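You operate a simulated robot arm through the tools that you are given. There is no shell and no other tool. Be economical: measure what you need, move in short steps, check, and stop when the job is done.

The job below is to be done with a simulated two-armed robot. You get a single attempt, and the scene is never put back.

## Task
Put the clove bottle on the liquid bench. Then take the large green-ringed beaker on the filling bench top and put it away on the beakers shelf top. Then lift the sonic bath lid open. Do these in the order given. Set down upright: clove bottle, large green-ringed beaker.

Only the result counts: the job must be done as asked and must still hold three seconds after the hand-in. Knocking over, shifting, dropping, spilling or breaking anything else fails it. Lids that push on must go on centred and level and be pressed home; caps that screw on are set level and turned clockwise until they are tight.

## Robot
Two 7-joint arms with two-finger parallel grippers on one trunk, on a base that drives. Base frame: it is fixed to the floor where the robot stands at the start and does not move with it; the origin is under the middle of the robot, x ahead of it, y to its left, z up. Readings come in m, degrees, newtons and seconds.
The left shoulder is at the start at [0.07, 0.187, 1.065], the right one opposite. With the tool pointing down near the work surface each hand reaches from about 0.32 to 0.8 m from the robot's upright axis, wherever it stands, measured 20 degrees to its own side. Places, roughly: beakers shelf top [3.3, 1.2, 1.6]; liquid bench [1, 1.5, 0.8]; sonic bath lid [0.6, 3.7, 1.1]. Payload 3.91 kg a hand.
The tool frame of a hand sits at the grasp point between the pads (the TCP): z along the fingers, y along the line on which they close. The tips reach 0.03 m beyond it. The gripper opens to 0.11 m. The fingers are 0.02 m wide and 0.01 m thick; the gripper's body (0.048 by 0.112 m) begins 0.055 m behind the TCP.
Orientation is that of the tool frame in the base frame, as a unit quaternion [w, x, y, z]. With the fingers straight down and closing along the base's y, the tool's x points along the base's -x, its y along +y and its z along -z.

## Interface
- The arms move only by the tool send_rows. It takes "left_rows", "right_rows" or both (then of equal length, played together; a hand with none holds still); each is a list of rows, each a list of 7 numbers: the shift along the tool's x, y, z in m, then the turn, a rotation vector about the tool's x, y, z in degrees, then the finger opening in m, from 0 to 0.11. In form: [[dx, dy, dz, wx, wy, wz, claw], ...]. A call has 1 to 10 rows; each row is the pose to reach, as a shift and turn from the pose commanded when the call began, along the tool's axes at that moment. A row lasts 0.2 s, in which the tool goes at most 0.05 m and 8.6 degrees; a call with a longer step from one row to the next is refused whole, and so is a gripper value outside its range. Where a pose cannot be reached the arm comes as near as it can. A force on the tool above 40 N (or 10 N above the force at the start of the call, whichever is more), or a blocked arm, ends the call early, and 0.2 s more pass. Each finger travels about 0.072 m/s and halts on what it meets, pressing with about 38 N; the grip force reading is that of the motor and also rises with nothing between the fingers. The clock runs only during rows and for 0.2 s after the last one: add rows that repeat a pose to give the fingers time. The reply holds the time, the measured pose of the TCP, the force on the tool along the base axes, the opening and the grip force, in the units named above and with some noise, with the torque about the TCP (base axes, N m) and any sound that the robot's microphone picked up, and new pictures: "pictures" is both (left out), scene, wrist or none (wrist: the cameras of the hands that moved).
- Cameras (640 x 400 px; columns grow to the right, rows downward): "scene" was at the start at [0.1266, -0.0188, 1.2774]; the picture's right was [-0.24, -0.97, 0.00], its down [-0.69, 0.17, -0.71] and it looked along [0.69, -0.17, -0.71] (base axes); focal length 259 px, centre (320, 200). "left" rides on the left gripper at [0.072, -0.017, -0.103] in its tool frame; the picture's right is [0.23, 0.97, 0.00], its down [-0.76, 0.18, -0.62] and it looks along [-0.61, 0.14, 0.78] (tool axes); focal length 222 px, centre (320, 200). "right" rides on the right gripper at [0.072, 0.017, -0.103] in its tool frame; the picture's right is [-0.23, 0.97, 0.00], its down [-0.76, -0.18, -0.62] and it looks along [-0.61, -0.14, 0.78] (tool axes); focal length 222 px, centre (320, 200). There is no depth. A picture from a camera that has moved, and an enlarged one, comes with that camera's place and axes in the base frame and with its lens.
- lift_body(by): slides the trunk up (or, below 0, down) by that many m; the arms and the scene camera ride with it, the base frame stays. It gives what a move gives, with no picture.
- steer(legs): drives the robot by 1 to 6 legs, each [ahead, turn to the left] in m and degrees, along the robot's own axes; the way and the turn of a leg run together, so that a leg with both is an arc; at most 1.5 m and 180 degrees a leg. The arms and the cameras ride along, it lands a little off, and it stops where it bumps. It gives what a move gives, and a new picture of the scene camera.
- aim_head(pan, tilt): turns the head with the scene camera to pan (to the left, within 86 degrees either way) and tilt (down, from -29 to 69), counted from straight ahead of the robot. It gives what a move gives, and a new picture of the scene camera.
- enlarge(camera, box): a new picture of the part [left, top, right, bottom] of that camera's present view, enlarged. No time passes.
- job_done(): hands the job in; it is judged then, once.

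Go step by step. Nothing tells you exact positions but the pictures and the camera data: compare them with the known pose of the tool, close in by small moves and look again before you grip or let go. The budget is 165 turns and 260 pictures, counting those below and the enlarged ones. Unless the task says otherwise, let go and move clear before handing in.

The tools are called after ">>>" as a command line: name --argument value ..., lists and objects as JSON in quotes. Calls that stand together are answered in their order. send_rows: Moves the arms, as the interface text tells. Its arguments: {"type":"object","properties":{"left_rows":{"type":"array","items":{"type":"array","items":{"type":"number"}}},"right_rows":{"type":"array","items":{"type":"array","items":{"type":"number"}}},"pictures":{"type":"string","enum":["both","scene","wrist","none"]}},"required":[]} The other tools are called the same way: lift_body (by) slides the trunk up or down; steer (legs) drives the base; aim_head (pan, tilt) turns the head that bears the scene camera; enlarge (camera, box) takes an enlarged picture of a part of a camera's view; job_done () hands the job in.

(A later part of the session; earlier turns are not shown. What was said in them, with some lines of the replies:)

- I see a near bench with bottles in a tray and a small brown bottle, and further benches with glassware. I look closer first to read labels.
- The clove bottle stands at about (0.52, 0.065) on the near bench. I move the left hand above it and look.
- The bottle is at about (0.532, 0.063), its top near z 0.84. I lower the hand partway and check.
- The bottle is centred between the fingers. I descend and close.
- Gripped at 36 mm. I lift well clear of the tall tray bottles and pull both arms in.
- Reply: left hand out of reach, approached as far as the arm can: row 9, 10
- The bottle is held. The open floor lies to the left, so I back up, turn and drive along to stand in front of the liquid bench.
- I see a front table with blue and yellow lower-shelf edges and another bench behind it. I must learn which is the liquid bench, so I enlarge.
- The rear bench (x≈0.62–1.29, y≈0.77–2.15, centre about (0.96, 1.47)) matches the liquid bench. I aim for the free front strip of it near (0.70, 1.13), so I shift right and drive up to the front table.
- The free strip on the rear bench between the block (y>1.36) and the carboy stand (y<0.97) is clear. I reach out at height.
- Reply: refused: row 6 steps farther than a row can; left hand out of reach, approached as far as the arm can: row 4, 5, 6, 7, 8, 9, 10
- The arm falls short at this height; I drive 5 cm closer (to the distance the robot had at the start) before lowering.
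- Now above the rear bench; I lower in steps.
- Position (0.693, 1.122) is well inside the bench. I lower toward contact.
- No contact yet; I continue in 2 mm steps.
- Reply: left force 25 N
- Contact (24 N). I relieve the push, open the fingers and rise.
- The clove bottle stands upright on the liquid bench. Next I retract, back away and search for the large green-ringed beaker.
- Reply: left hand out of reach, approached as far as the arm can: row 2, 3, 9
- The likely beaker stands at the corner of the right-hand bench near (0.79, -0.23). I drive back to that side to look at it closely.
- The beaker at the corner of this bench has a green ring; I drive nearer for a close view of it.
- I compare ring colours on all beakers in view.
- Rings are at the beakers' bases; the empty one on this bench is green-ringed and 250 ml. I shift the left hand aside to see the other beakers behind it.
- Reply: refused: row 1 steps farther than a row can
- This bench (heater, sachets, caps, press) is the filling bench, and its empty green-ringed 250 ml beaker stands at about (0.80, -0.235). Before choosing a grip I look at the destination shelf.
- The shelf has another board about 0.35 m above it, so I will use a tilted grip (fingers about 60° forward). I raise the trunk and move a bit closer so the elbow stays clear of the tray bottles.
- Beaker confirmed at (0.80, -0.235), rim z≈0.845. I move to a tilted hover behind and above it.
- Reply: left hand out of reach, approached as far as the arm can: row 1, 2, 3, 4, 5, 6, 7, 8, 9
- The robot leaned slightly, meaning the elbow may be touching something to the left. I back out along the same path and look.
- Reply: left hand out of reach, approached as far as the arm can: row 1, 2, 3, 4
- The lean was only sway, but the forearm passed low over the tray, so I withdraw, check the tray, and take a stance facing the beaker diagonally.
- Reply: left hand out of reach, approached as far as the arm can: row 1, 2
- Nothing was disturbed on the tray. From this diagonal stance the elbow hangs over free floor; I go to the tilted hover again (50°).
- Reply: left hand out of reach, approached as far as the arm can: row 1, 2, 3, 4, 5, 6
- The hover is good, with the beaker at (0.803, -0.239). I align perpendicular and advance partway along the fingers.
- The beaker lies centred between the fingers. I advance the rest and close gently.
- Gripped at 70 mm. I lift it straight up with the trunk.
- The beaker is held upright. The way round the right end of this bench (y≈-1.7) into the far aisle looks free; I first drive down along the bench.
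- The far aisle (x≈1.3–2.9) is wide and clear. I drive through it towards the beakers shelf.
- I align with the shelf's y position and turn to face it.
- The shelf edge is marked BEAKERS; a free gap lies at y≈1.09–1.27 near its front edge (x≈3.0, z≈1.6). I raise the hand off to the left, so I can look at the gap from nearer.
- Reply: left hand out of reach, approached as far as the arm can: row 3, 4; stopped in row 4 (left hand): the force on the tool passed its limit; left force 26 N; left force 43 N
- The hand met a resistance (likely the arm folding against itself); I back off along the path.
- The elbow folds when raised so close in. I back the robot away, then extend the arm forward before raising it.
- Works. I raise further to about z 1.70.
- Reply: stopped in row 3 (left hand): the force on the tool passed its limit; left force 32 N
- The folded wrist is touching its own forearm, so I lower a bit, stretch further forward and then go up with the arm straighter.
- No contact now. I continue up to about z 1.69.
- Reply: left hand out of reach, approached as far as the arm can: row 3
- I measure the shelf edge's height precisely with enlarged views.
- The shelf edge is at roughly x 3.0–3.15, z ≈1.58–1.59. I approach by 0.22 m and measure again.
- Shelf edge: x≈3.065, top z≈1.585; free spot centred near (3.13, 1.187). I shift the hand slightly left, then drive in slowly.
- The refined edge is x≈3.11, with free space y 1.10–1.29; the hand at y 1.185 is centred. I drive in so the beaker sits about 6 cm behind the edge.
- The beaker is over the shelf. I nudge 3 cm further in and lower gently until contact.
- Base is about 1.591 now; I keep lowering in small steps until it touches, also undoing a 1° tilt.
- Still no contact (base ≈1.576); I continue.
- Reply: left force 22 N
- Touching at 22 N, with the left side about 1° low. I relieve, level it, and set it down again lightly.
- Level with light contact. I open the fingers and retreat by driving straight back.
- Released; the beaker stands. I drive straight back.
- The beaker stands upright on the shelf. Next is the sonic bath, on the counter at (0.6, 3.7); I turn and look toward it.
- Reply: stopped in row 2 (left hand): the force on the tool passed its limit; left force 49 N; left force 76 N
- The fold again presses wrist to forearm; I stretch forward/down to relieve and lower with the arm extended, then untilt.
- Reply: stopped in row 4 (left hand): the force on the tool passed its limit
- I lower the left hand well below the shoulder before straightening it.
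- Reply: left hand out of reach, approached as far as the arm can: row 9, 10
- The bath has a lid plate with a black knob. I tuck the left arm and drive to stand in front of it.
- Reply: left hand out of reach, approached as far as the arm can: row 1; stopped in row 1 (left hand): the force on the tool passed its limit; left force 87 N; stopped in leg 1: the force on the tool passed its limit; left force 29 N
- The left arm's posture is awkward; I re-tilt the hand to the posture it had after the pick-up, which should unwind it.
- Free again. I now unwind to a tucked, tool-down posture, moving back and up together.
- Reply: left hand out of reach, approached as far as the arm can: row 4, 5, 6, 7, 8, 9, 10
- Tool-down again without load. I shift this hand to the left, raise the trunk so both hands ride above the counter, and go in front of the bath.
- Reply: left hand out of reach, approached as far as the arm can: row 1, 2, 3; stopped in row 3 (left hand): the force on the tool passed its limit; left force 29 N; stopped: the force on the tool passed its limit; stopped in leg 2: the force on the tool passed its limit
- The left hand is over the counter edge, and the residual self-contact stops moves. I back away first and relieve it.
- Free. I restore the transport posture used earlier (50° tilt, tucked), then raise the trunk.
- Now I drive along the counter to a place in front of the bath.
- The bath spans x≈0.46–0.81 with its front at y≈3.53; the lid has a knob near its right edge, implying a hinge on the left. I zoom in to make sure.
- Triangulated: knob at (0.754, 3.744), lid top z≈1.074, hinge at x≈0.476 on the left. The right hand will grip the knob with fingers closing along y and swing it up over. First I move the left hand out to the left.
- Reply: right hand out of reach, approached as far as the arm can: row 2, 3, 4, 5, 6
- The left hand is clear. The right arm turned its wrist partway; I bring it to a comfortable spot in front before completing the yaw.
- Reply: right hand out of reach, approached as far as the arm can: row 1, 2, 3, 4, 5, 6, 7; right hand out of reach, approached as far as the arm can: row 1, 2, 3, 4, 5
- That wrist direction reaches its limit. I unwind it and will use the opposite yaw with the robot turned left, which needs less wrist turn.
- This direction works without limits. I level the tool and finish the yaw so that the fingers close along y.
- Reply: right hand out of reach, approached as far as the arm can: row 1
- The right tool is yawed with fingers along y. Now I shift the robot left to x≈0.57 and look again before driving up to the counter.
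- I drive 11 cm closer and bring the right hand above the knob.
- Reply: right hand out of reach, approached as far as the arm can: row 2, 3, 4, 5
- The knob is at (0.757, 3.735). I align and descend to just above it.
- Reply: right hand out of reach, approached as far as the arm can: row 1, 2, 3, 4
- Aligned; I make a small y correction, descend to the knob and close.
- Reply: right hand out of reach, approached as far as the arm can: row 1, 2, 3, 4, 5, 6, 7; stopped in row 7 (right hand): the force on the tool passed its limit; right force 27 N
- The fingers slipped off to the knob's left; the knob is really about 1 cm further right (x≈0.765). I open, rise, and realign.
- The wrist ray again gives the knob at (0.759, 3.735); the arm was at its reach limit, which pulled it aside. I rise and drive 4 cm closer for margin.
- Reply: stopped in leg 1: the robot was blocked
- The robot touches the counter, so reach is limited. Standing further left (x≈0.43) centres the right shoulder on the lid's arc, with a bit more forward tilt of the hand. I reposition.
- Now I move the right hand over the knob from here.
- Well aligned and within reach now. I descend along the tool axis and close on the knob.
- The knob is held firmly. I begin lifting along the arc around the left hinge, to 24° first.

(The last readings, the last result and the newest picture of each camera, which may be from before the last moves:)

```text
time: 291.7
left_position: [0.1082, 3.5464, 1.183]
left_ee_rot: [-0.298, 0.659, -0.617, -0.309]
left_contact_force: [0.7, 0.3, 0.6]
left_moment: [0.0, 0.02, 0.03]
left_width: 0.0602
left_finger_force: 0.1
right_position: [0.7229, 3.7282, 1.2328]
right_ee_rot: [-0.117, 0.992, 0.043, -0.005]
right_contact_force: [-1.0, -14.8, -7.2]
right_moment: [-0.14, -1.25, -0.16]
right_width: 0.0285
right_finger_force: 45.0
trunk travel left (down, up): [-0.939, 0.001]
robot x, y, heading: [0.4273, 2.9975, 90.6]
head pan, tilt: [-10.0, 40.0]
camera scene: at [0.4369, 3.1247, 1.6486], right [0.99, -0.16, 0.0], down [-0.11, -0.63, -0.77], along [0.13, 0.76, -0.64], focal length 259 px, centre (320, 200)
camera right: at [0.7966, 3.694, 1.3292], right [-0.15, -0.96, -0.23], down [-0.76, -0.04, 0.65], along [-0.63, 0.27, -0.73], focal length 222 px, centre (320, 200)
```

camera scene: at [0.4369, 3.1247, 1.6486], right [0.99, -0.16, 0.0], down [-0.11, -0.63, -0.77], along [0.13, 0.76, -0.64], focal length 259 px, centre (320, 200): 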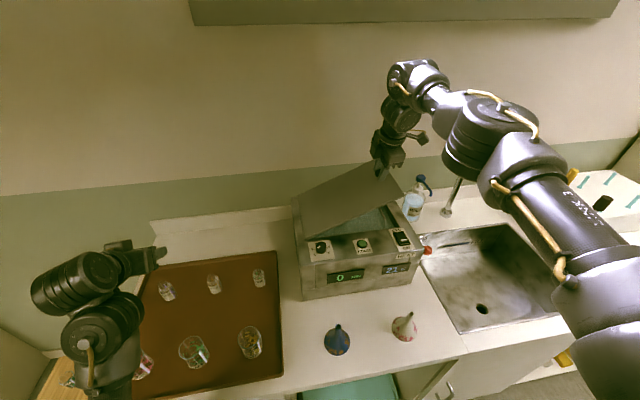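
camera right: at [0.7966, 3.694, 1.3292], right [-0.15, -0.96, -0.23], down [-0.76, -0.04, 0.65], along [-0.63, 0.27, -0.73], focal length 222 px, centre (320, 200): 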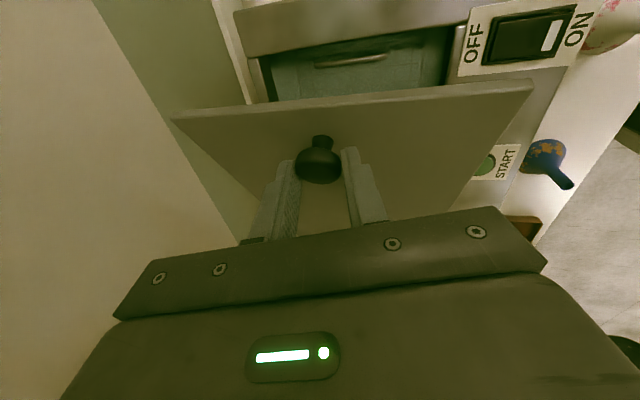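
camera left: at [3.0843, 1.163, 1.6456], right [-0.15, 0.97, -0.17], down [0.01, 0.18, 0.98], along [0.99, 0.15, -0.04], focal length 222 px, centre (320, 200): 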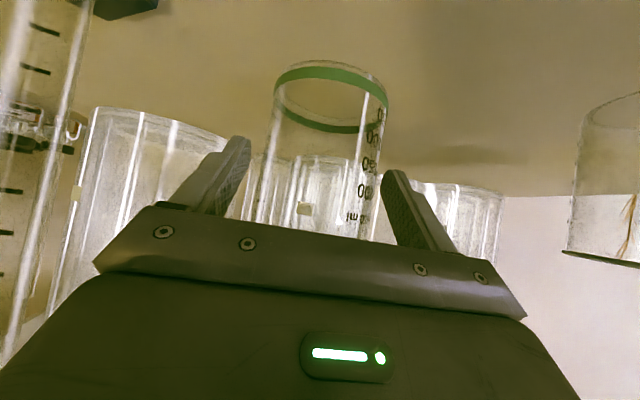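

The lid swings on its left hinge as expected. I continue the arc to 64°.

>>> send_rows --right_rows '[[-0.0101, -0.0047, -0.0162, 0, 0, 0, 0.01], [-0.0212, -0.0095, -0.0316, 0, 0, 0, 0.01], [-0.0336, -0.014, -0.0462, 0, 0, 0, 0.01], [-0.0469, -0.0186, -0.06, 0, 0, 0, 0.01], [-0.0613, -0.0229, -0.0727, 0, 0, 0, 0.01], [-0.0765, -0.0271, -0.0844, 0, 0, 0, 0.01], [-0.0925, -0.031, -0.0952, 0, 0, 0, 0.01], [-0.1093, -0.0347, -0.1046, 0, 0, 0, 0.01], [-0.1267, -0.0383, -0.113, 0, 0, 0, 0.01], [-0.1448, -0.0416, -0.12, 0, 0, 0, 0.01]]' --pictures "both"

```text
time: 293.9
left_position: [0.1079, 3.5455, 1.184]
left_ee_rot: [-0.298, 0.66, -0.617, -0.309]
left_contact_force: [0.0, -0.2, 0.1]
left_moment: [-0.01, 0.01, -0.02]
left_width: 0.06
left_finger_force: 0.0
right_position: [0.5743, 3.728, 1.3596]
right_ee_rot: [-0.116, 0.992, 0.042, -0.004]
right_contact_force: [3.1, -19.8, -10.9]
right_moment: [-0.24, -1.35, -0.09]
right_width: 0.0286
right_finger_force: 45.1
trunk travel left (down, up): [-0.939, 0.001]
robot x, y, heading: [0.4234, 2.9946, 90.5]
head pan, tilt: [-10.0, 40.0]
camera scene: at [0.4376, 3.1231, 1.6487], right [0.99, -0.16, 0.0], down [-0.11, -0.63, -0.77], along [0.13, 0.76, -0.64], focal length 259 px, centre (320, 200)
camera right: at [0.6484, 3.6928, 1.4565], right [-0.14, -0.96, -0.23], down [-0.76, -0.04, 0.65], along [-0.63, 0.27, -0.73], focal length 222 px, centre (320, 200)
```

scene: 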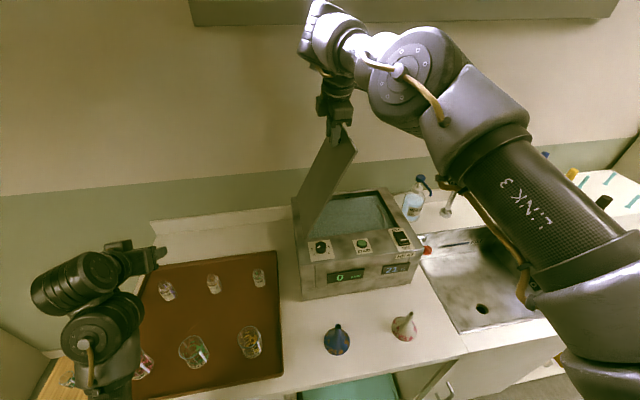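
right: 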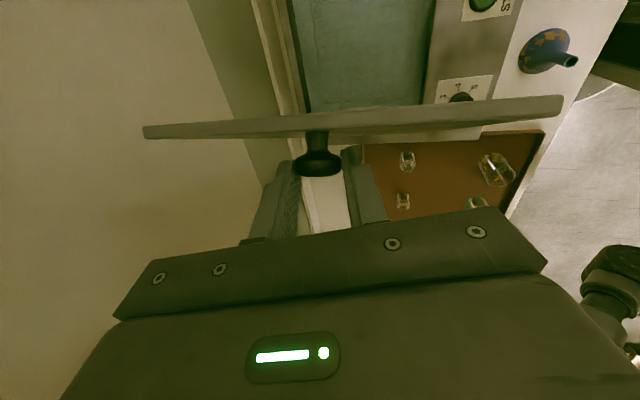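

The lid is at about 65°. I carry it past vertical to about 100°.

>>> send_rows --right_rows '[[-0.0185, -0.0031, -0.0059, 0, 0, 0, 0.01], [-0.0374, -0.0058, -0.0105, 0, 0, 0, 0.01], [-0.0567, -0.0084, -0.0137, 0, 0, 0, 0.01], [-0.0761, -0.0105, -0.0156, 0, 0, 0, 0.01], [-0.0956, -0.0125, -0.0163, 0, 0, 0, 0.01], [-0.1152, -0.014, -0.0156, 0, 0, 0, 0.01], [-0.1348, -0.0153, -0.0134, 0, 0, 0, 0.01], [-0.1542, -0.0162, -0.01, 0, 0, 0, 0.01], [-0.1733, -0.0168, -0.0053, 0, 0, 0, 0.01]]' --pictures "both"

```text
time: 294.8
left_position: [0.1086, 3.5516, 1.181]
left_ee_rot: [-0.297, 0.66, -0.618, -0.308]
left_contact_force: [-1.0, -0.3, 0.2]
left_moment: [0.01, 0.02, -0.02]
left_width: 0.06
left_finger_force: 0.1
right_position: [0.5244, 3.7263, 1.3726]
right_ee_rot: [-0.128, 0.991, 0.043, -0.003]
right_contact_force: [1.2, 6.2, 0.1]
right_moment: [0.26, -0.29, 0.65]
right_width: 0.0288
right_finger_force: 45.0
right hand out of reach, approached as far as the arm can: row 1, 2, 3, 4
trunk travel left (down, up): [-0.939, 0.001]
robot x, y, heading: [0.4298, 2.9912, 90.6]
head pan, tilt: [-10.0, 40.0]
stopped in row 4 (right hand): the force on the tool passed its limit (the readings are from after the stop); the commanded pose is now the measured one
camera scene: at [0.4381, 3.1307, 1.6478], right [0.99, -0.16, 0.0], down [-0.11, -0.64, -0.77], along [0.13, 0.75, -0.64], focal length 259 px, centre (320, 200)
camera right: at [0.5978, 3.6899, 1.4685], right [-0.15, -0.96, -0.25], down [-0.76, -0.05, 0.65], along [-0.63, 0.28, -0.72], focal length 222 px, centre (320, 200)
```

scene: 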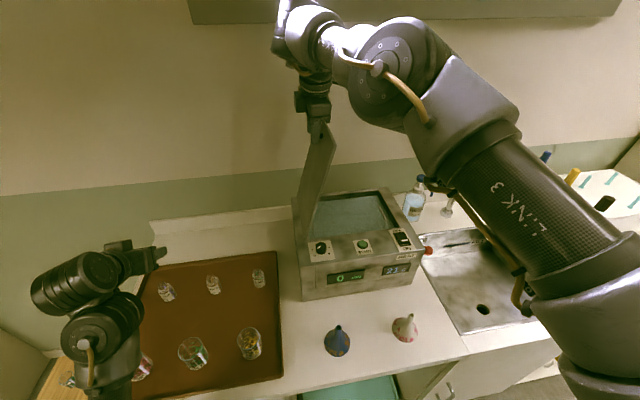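
right: 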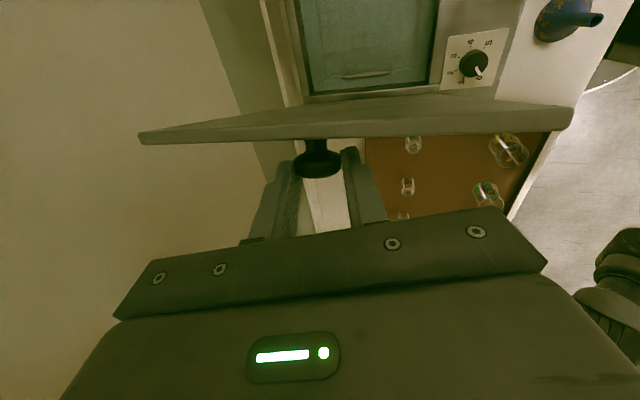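

The arm is at its reach limit at about 75°. The knob's axis is now nearly along x, so tilting the hand about it is free and brings the wrist closer; I tilt 20° and then continue.

>>> send_rows --right_rows '[[0, 0.002, 0, 5, 0, 0, 0.01], [0, 0.004, 0.0005, 10, 0, 0, 0.01], [0, 0.006, 0.001, 15, 0, 0, 0.01], [0, 0.0074, 0.0013, 20, 0, 0, 0.01], [0, 0.0074, 0.0013, 20, 0, 0, 0.01]]' --pictures "both"

```text
time: 296.0
left_position: [0.1105, 3.5511, 1.1818]
left_ee_rot: [-0.297, 0.66, -0.618, -0.307]
left_contact_force: [0.0, 0.3, -1.0]
left_moment: [-0.01, 0.0, -0.02]
left_width: 0.0602
left_finger_force: 0.0
right_position: [0.5247, 3.7215, 1.3673]
right_ee_rot: [-0.295, 0.955, 0.041, -0.01]
right_contact_force: [2.7, 12.6, -0.6]
right_moment: [0.23, -0.7, 0.25]
right_width: 0.0284
right_finger_force: 44.9
trunk travel left (down, up): [-0.939, 0.001]
robot x, y, heading: [0.427, 2.9966, 90.5]
head pan, tilt: [-10.0, 40.0]
camera scene: at [0.4385, 3.1327, 1.6479], right [0.99, -0.16, 0.0], down [-0.11, -0.64, -0.76], along [0.13, 0.75, -0.65], focal length 259 px, centre (320, 200)
camera right: at [0.6014, 3.654, 1.4437], right [-0.16, -0.82, -0.55], down [-0.74, -0.27, 0.61], along [-0.65, 0.51, -0.57], focal length 222 px, centre (320, 200)
```

scene: 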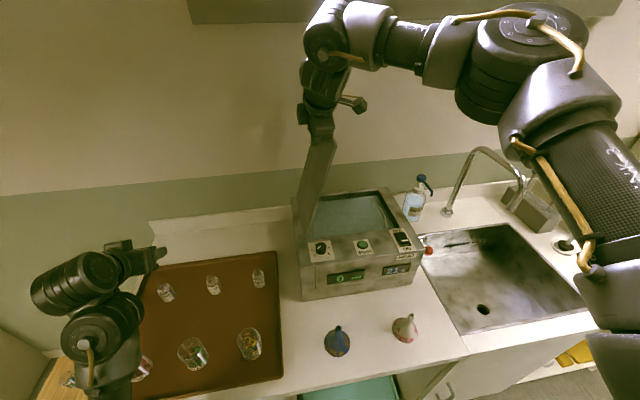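
right: 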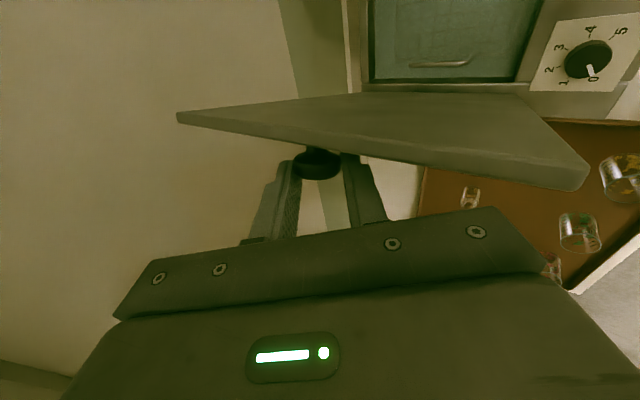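

Good reach now. I continue the arc past vertical.

>>> send_rows --right_rows '[[-0.0199, -0.003, -0.0015, 0, 0, 0, 0.01], [-0.0395, -0.0053, -0.0018, 0, 0, 0, 0.01], [-0.0591, -0.0067, -0.001, 0, 0, 0, 0.01], [-0.0787, -0.0073, 0.001, 0, 0, 0, 0.01], [-0.0981, -0.0072, 0.0041, 0, 0, 0, 0.01], [-0.1173, -0.0062, 0.0084, 0, 0, 0, 0.01]]' --pictures "both"

```text
time: 297.4
left_position: [0.109, 3.5518, 1.1824]
left_ee_rot: [-0.297, 0.66, -0.618, -0.308]
left_contact_force: [0.3, 0.2, 0.0]
left_moment: [0.0, 0.02, 0.01]
left_width: 0.0601
left_finger_force: 0.1
right_position: [0.4049, 3.7173, 1.3676]
right_ee_rot: [-0.297, 0.954, 0.041, -0.012]
right_contact_force: [0.6, 3.1, 8.1]
right_moment: [-3.06, -1.29, -0.6]
right_width: 0.0276
right_finger_force: 44.9
trunk travel left (down, up): [-0.939, 0.001]
robot x, y, heading: [0.4281, 2.9959, 90.4]
head pan, tilt: [-10.0, 40.0]
camera scene: at [0.4372, 3.129, 1.6485], right [0.99, -0.16, 0.0], down [-0.1, -0.63, -0.77], along [0.13, 0.76, -0.64], focal length 259 px, centre (320, 200)
camera right: at [0.4817, 3.6514, 1.4437], right [-0.16, -0.82, -0.55], down [-0.74, -0.27, 0.61], along [-0.65, 0.51, -0.57], focal length 222 px, centre (320, 200)
```

scene: 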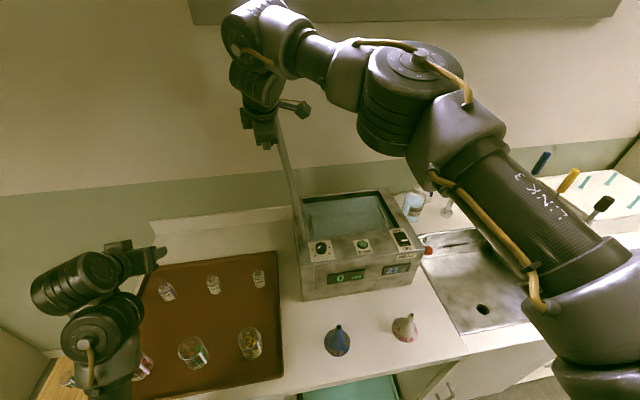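
right: 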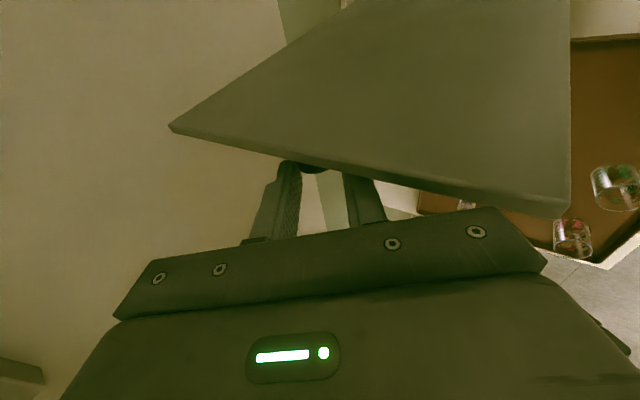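

The lid stands at about 100°. I open the fingers while keeping the hand beside it, to see whether it holds by itself.

>>> send_rows --right_rows '[[0, 0, 0, 0, 0, 0, 0.03], [0, 0, 0, 0, 0, 0, 0.045], [0, 0, 0, 0, 0, 0, 0.06], [0, 0, 0, 0, 0, 0, 0.06], [0, 0, 0, 0, 0, 0, 0.06]]' --pictures "both"

```text
time: 298.6
left_position: [0.1088, 3.5493, 1.1817]
left_ee_rot: [-0.297, 0.66, -0.617, -0.309]
left_contact_force: [-0.2, -0.7, -0.8]
left_moment: [0.0, 0.01, 0.0]
left_width: 0.06
left_finger_force: 0.1
right_position: [0.4057, 3.718, 1.3679]
right_ee_rot: [-0.297, 0.954, 0.041, -0.011]
right_contact_force: [-2.6, 3.6, 13.0]
right_moment: [-1.0, -0.4, -0.05]
right_width: 0.0598
right_finger_force: 0.0
trunk travel left (down, up): [-0.939, 0.001]
robot x, y, heading: [0.4268, 2.992, 90.2]
head pan, tilt: [-10.0, 40.0]
camera scene: at [0.4373, 3.1276, 1.6485], right [0.99, -0.16, 0.0], down [-0.11, -0.63, -0.77], along [0.13, 0.76, -0.64], focal length 259 px, centre (320, 200)
camera right: at [0.4823, 3.6505, 1.4441], right [-0.16, -0.82, -0.55], down [-0.74, -0.27, 0.61], along [-0.65, 0.51, -0.56], focal length 222 px, centre (320, 200)
```

scene: 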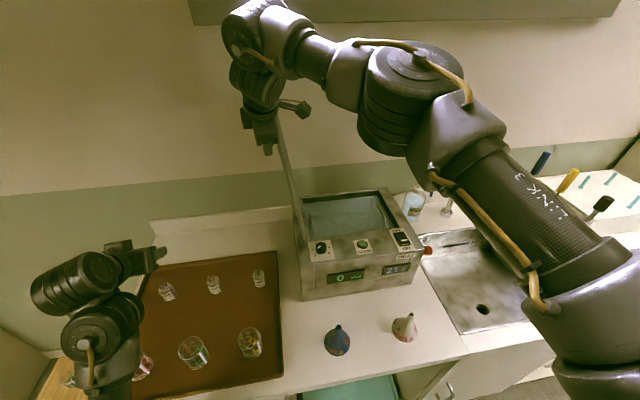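
right: 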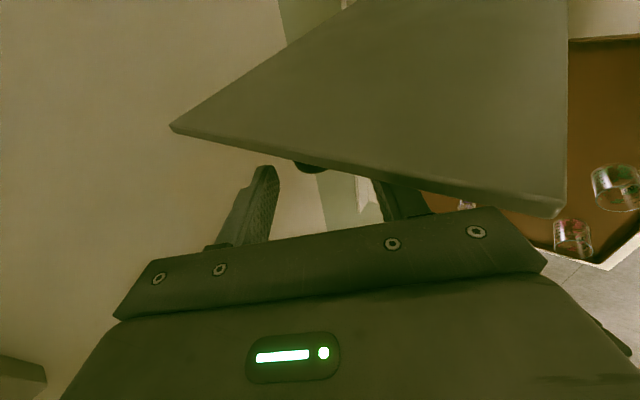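

A slight contact remains. I move the hand 2 cm to the left to see whether the lid follows or stays.

>>> send_rows --right_rows '[[-0.005, 0, -0.004, 0, 0, 0, 0.07], [-0.012, 0, -0.008, 0, 0, 0, 0.07], [-0.02, 0, -0.008, 0, 0, 0, 0.07], [-0.02, 0, -0.008, 0, 0, 0, 0.07]]' --pictures "both"

>>> enlarge --camera "scene" --box '[210, 60, 350, 260]'

```text
time: 299.6
left_position: [0.1083, 3.5497, 1.1829]
left_ee_rot: [-0.297, 0.66, -0.618, -0.308]
left_contact_force: [-0.2, -0.8, -0.1]
left_moment: [-0.01, -0.04, 0.02]
left_width: 0.06
left_finger_force: 0.1
right_position: [0.3869, 3.7104, 1.3744]
right_ee_rot: [-0.297, 0.954, 0.04, -0.012]
right_contact_force: [-1.7, -0.4, 0.1]
right_moment: [-0.03, -0.02, -0.08]
right_width: 0.0696
right_finger_force: 0.1
trunk travel left (down, up): [-0.939, 0.001]
robot x, y, heading: [0.4304, 2.9944, 90.6]
head pan, tilt: [-10.0, 40.0]
camera scene: at [0.4382, 3.1285, 1.6483], right [0.99, -0.16, 0.0], down [-0.11, -0.63, -0.77], along [0.13, 0.76, -0.64], focal length 259 px, centre (320, 200)
camera right: at [0.4635, 3.6434, 1.4495], right [-0.16, -0.82, -0.55], down [-0.74, -0.27, 0.61], along [-0.65, 0.51, -0.57], focal length 222 px, centre (320, 200)
```

scene: 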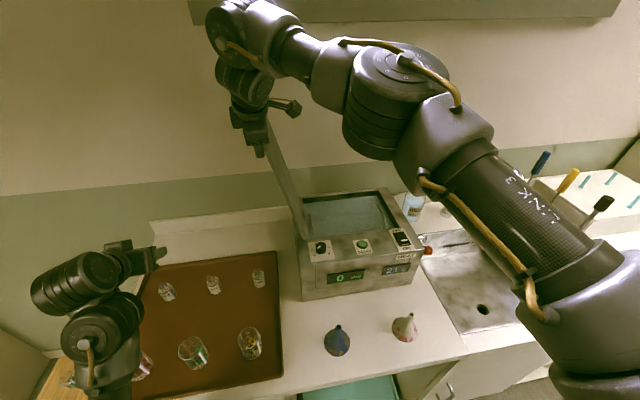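
right: 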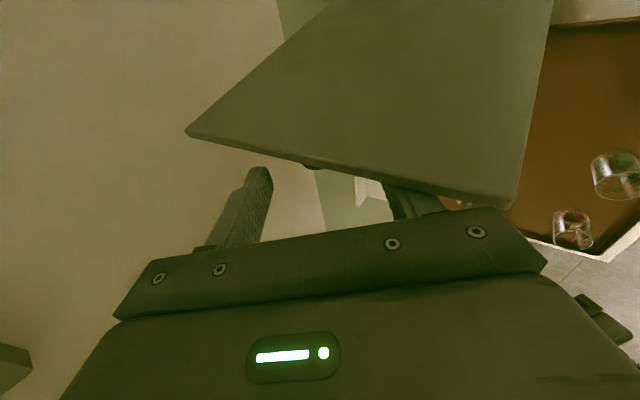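

```text
2.00 times, centred on (280, 160) of scene
camera zoom: at [0.4382, 3.1285, 1.6483], right [0.99, -0.16, 0.0], down [-0.11, -0.63, -0.77], along [0.13, 0.76, -0.64], focal length 518 px, centre (400, 280)
```

zoom: 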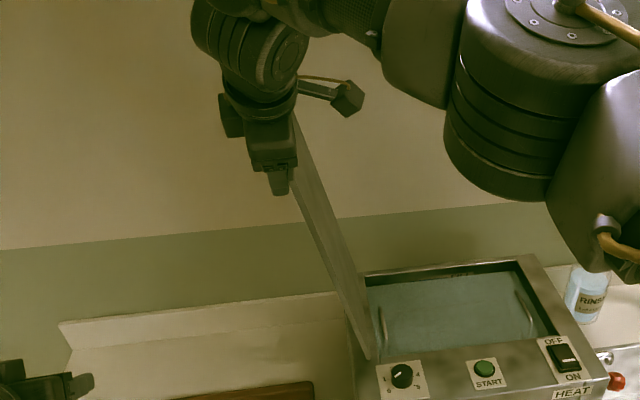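

The lid seems to lean on the fingers and follow. I move a little further left under control to find its stop.

>>> send_rows --right_rows '[[-0.01, 0, 0.001, 0, 0, 0, 0.07], [-0.02, 0, 0.003, 0, 0, 0, 0.07], [-0.03, 0, 0.005, 0, 0, 0, 0.07], [-0.03, 0, 0.005, 0, 0, 0, 0.07]]' --pictures "both"

>>> enlarge --camera "scene" --box '[210, 60, 350, 260]'

```text
time: 300.6
left_position: [0.1085, 3.5493, 1.1829]
left_ee_rot: [-0.296, 0.66, -0.617, -0.308]
left_contact_force: [-0.2, 0.8, 0.2]
left_moment: [0.0, 0.0, 0.01]
left_width: 0.0601
left_finger_force: 0.1
right_position: [0.3564, 3.7115, 1.3703]
right_ee_rot: [-0.296, 0.954, 0.04, -0.012]
right_contact_force: [0.8, -0.2, 0.8]
right_moment: [0.02, 0.0, -0.03]
right_width: 0.0698
right_finger_force: 0.1
trunk travel left (down, up): [-0.939, 0.001]
robot x, y, heading: [0.4278, 2.992, 90.5]
head pan, tilt: [-10.0, 40.0]
camera scene: at [0.4384, 3.1286, 1.6483], right [0.99, -0.16, 0.0], down [-0.11, -0.63, -0.77], along [0.13, 0.76, -0.64], focal length 259 px, centre (320, 200)
camera right: at [0.4329, 3.6437, 1.4451], right [-0.16, -0.82, -0.55], down [-0.74, -0.27, 0.61], along [-0.65, 0.51, -0.57], focal length 222 px, centre (320, 200)
```

scene: 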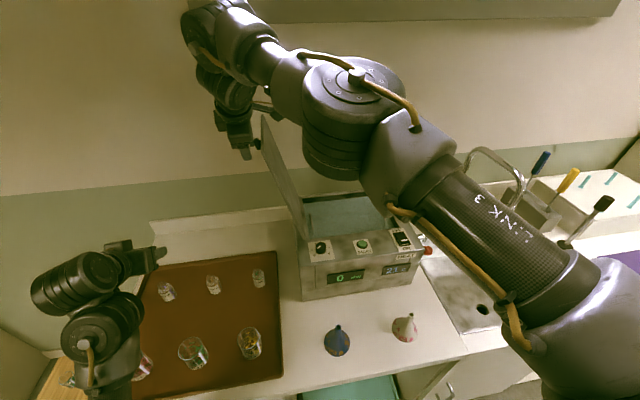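
right: 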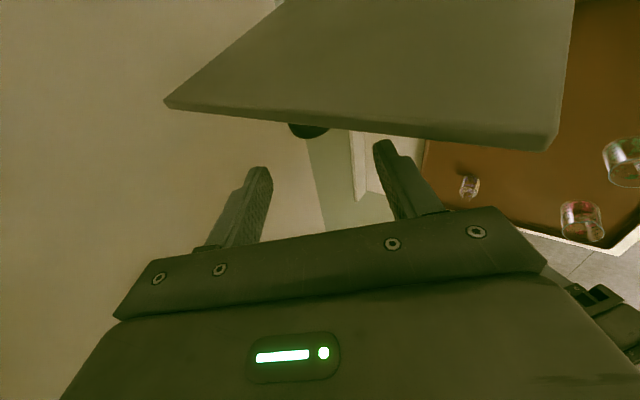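

```text
2.00 times, centred on (280, 160) of scene
camera zoom: at [0.4384, 3.1286, 1.6483], right [0.99, -0.16, 0.0], down [-0.11, -0.63, -0.77], along [0.13, 0.76, -0.64], focal length 518 px, centre (400, 280)
```

zoom: 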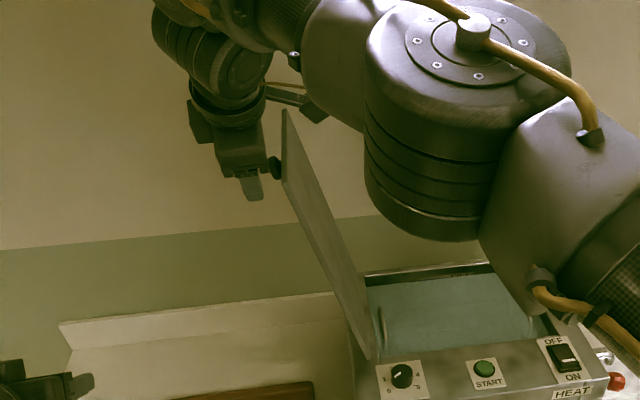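

The lid now stands open by itself with no hand contact. I retreat up and back along the tool axis.

>>> send_rows --right_rows '[[0, -0.01, -0.03, 0, 0, 0, 0.07], [0, -0.02, -0.06, 0, 0, 0, 0.07], [0, -0.03, -0.1, 0, 0, 0, 0.07], [0, -0.03, -0.14, 0, 0, 0, 0.07]]' --pictures "both"

```text
time: 301.6
left_position: [0.1105, 3.5488, 1.1827]
left_ee_rot: [-0.297, 0.66, -0.617, -0.31]
left_contact_force: [-0.2, -0.3, 0.3]
left_moment: [0.0, -0.01, 0.01]
left_width: 0.0599
left_finger_force: 0.0
right_position: [0.3627, 3.6548, 1.5003]
right_ee_rot: [-0.297, 0.954, 0.039, -0.012]
right_contact_force: [0.6, 0.3, 0.4]
right_moment: [0.02, 0.01, -0.01]
right_width: 0.0702
right_finger_force: 0.0
trunk travel left (down, up): [-0.939, 0.001]
robot x, y, heading: [0.4283, 2.9905, 90.6]
head pan, tilt: [-10.0, 40.0]
camera scene: at [0.4396, 3.1265, 1.6484], right [0.99, -0.16, 0.0], down [-0.11, -0.63, -0.77], along [0.13, 0.76, -0.64], focal length 259 px, centre (320, 200)
camera right: at [0.4382, 3.5877, 1.5765], right [-0.16, -0.82, -0.55], down [-0.74, -0.27, 0.61], along [-0.65, 0.51, -0.56], focal length 222 px, centre (320, 200)
```

scene: 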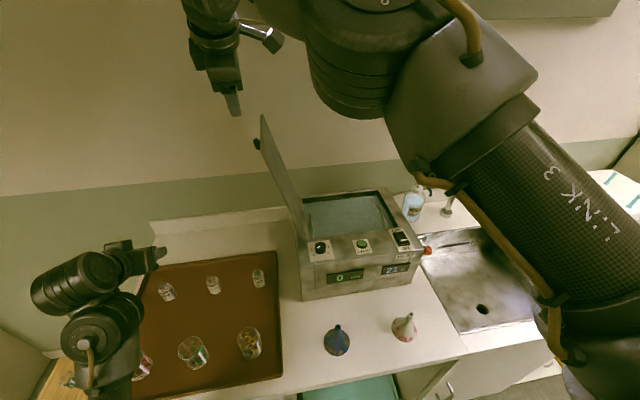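
right: 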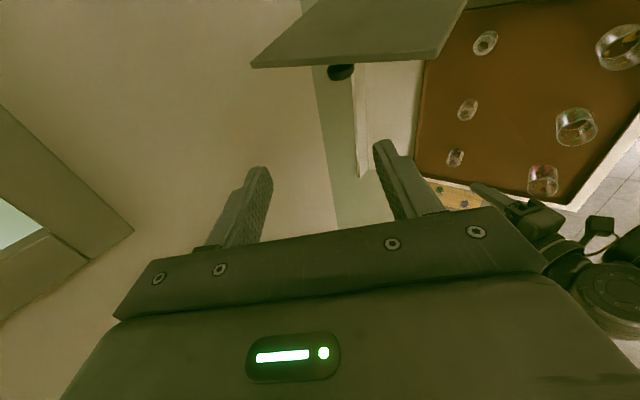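

The lid stays open on its own. I back the robot away and check once more.

>>> steer --legs '[[-0.3, 0]]'

```text
time: 303.7
left_position: [0.1123, 3.2516, 1.1803]
left_ee_rot: [-0.297, 0.659, -0.619, -0.307]
left_contact_force: [0.5, 0.2, -0.1]
left_moment: [-0.02, 0.0, 0.02]
left_width: 0.06
left_finger_force: 0.1
right_position: [0.3652, 3.3581, 1.498]
right_ee_rot: [-0.296, 0.954, 0.038, -0.01]
right_contact_force: [0.9, -0.5, -0.2]
right_moment: [-0.04, -0.02, -0.02]
right_width: 0.0698
right_finger_force: 0.1
trunk travel left (down, up): [-0.939, 0.001]
robot x, y, heading: [0.4318, 2.6928, 90.5]
head pan, tilt: [-10.0, 40.0]
camera scene: at [0.4409, 2.8292, 1.648], right [0.99, -0.17, 0.0], down [-0.11, -0.64, -0.76], along [0.13, 0.75, -0.64], focal length 259 px, centre (320, 200)
```

scene: 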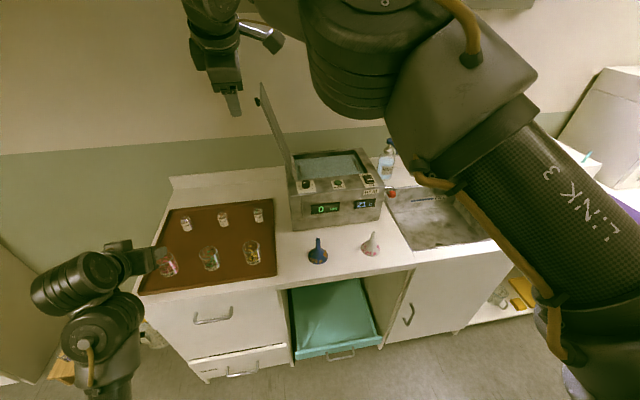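

All three are done and everything is clear: the lid stands open and nothing nearby has been disturbed. I hand in.

>>> job_done

```text
The job is handed in.
```

I handed in the job with all three steps done in order, and I saw nothing knocked over or spilled along the way:
- **Clove bottle:** it stands upright near the front edge of the liquid bench.
- **Beaker:** the large green-ringed beaker stands upright on the beakers shelf top.
- **Sonic bath lid:** it is open past vertical and stays there by itself.

The bench names weren't marked. I chose the liquid bench by matching its position to the one given. I chose the filling bench by what was on it: a heater, caps and a press. A second green-ringed 250 ml beaker, holding green liquid, stood on a neighbouring bench. I took the empty one.
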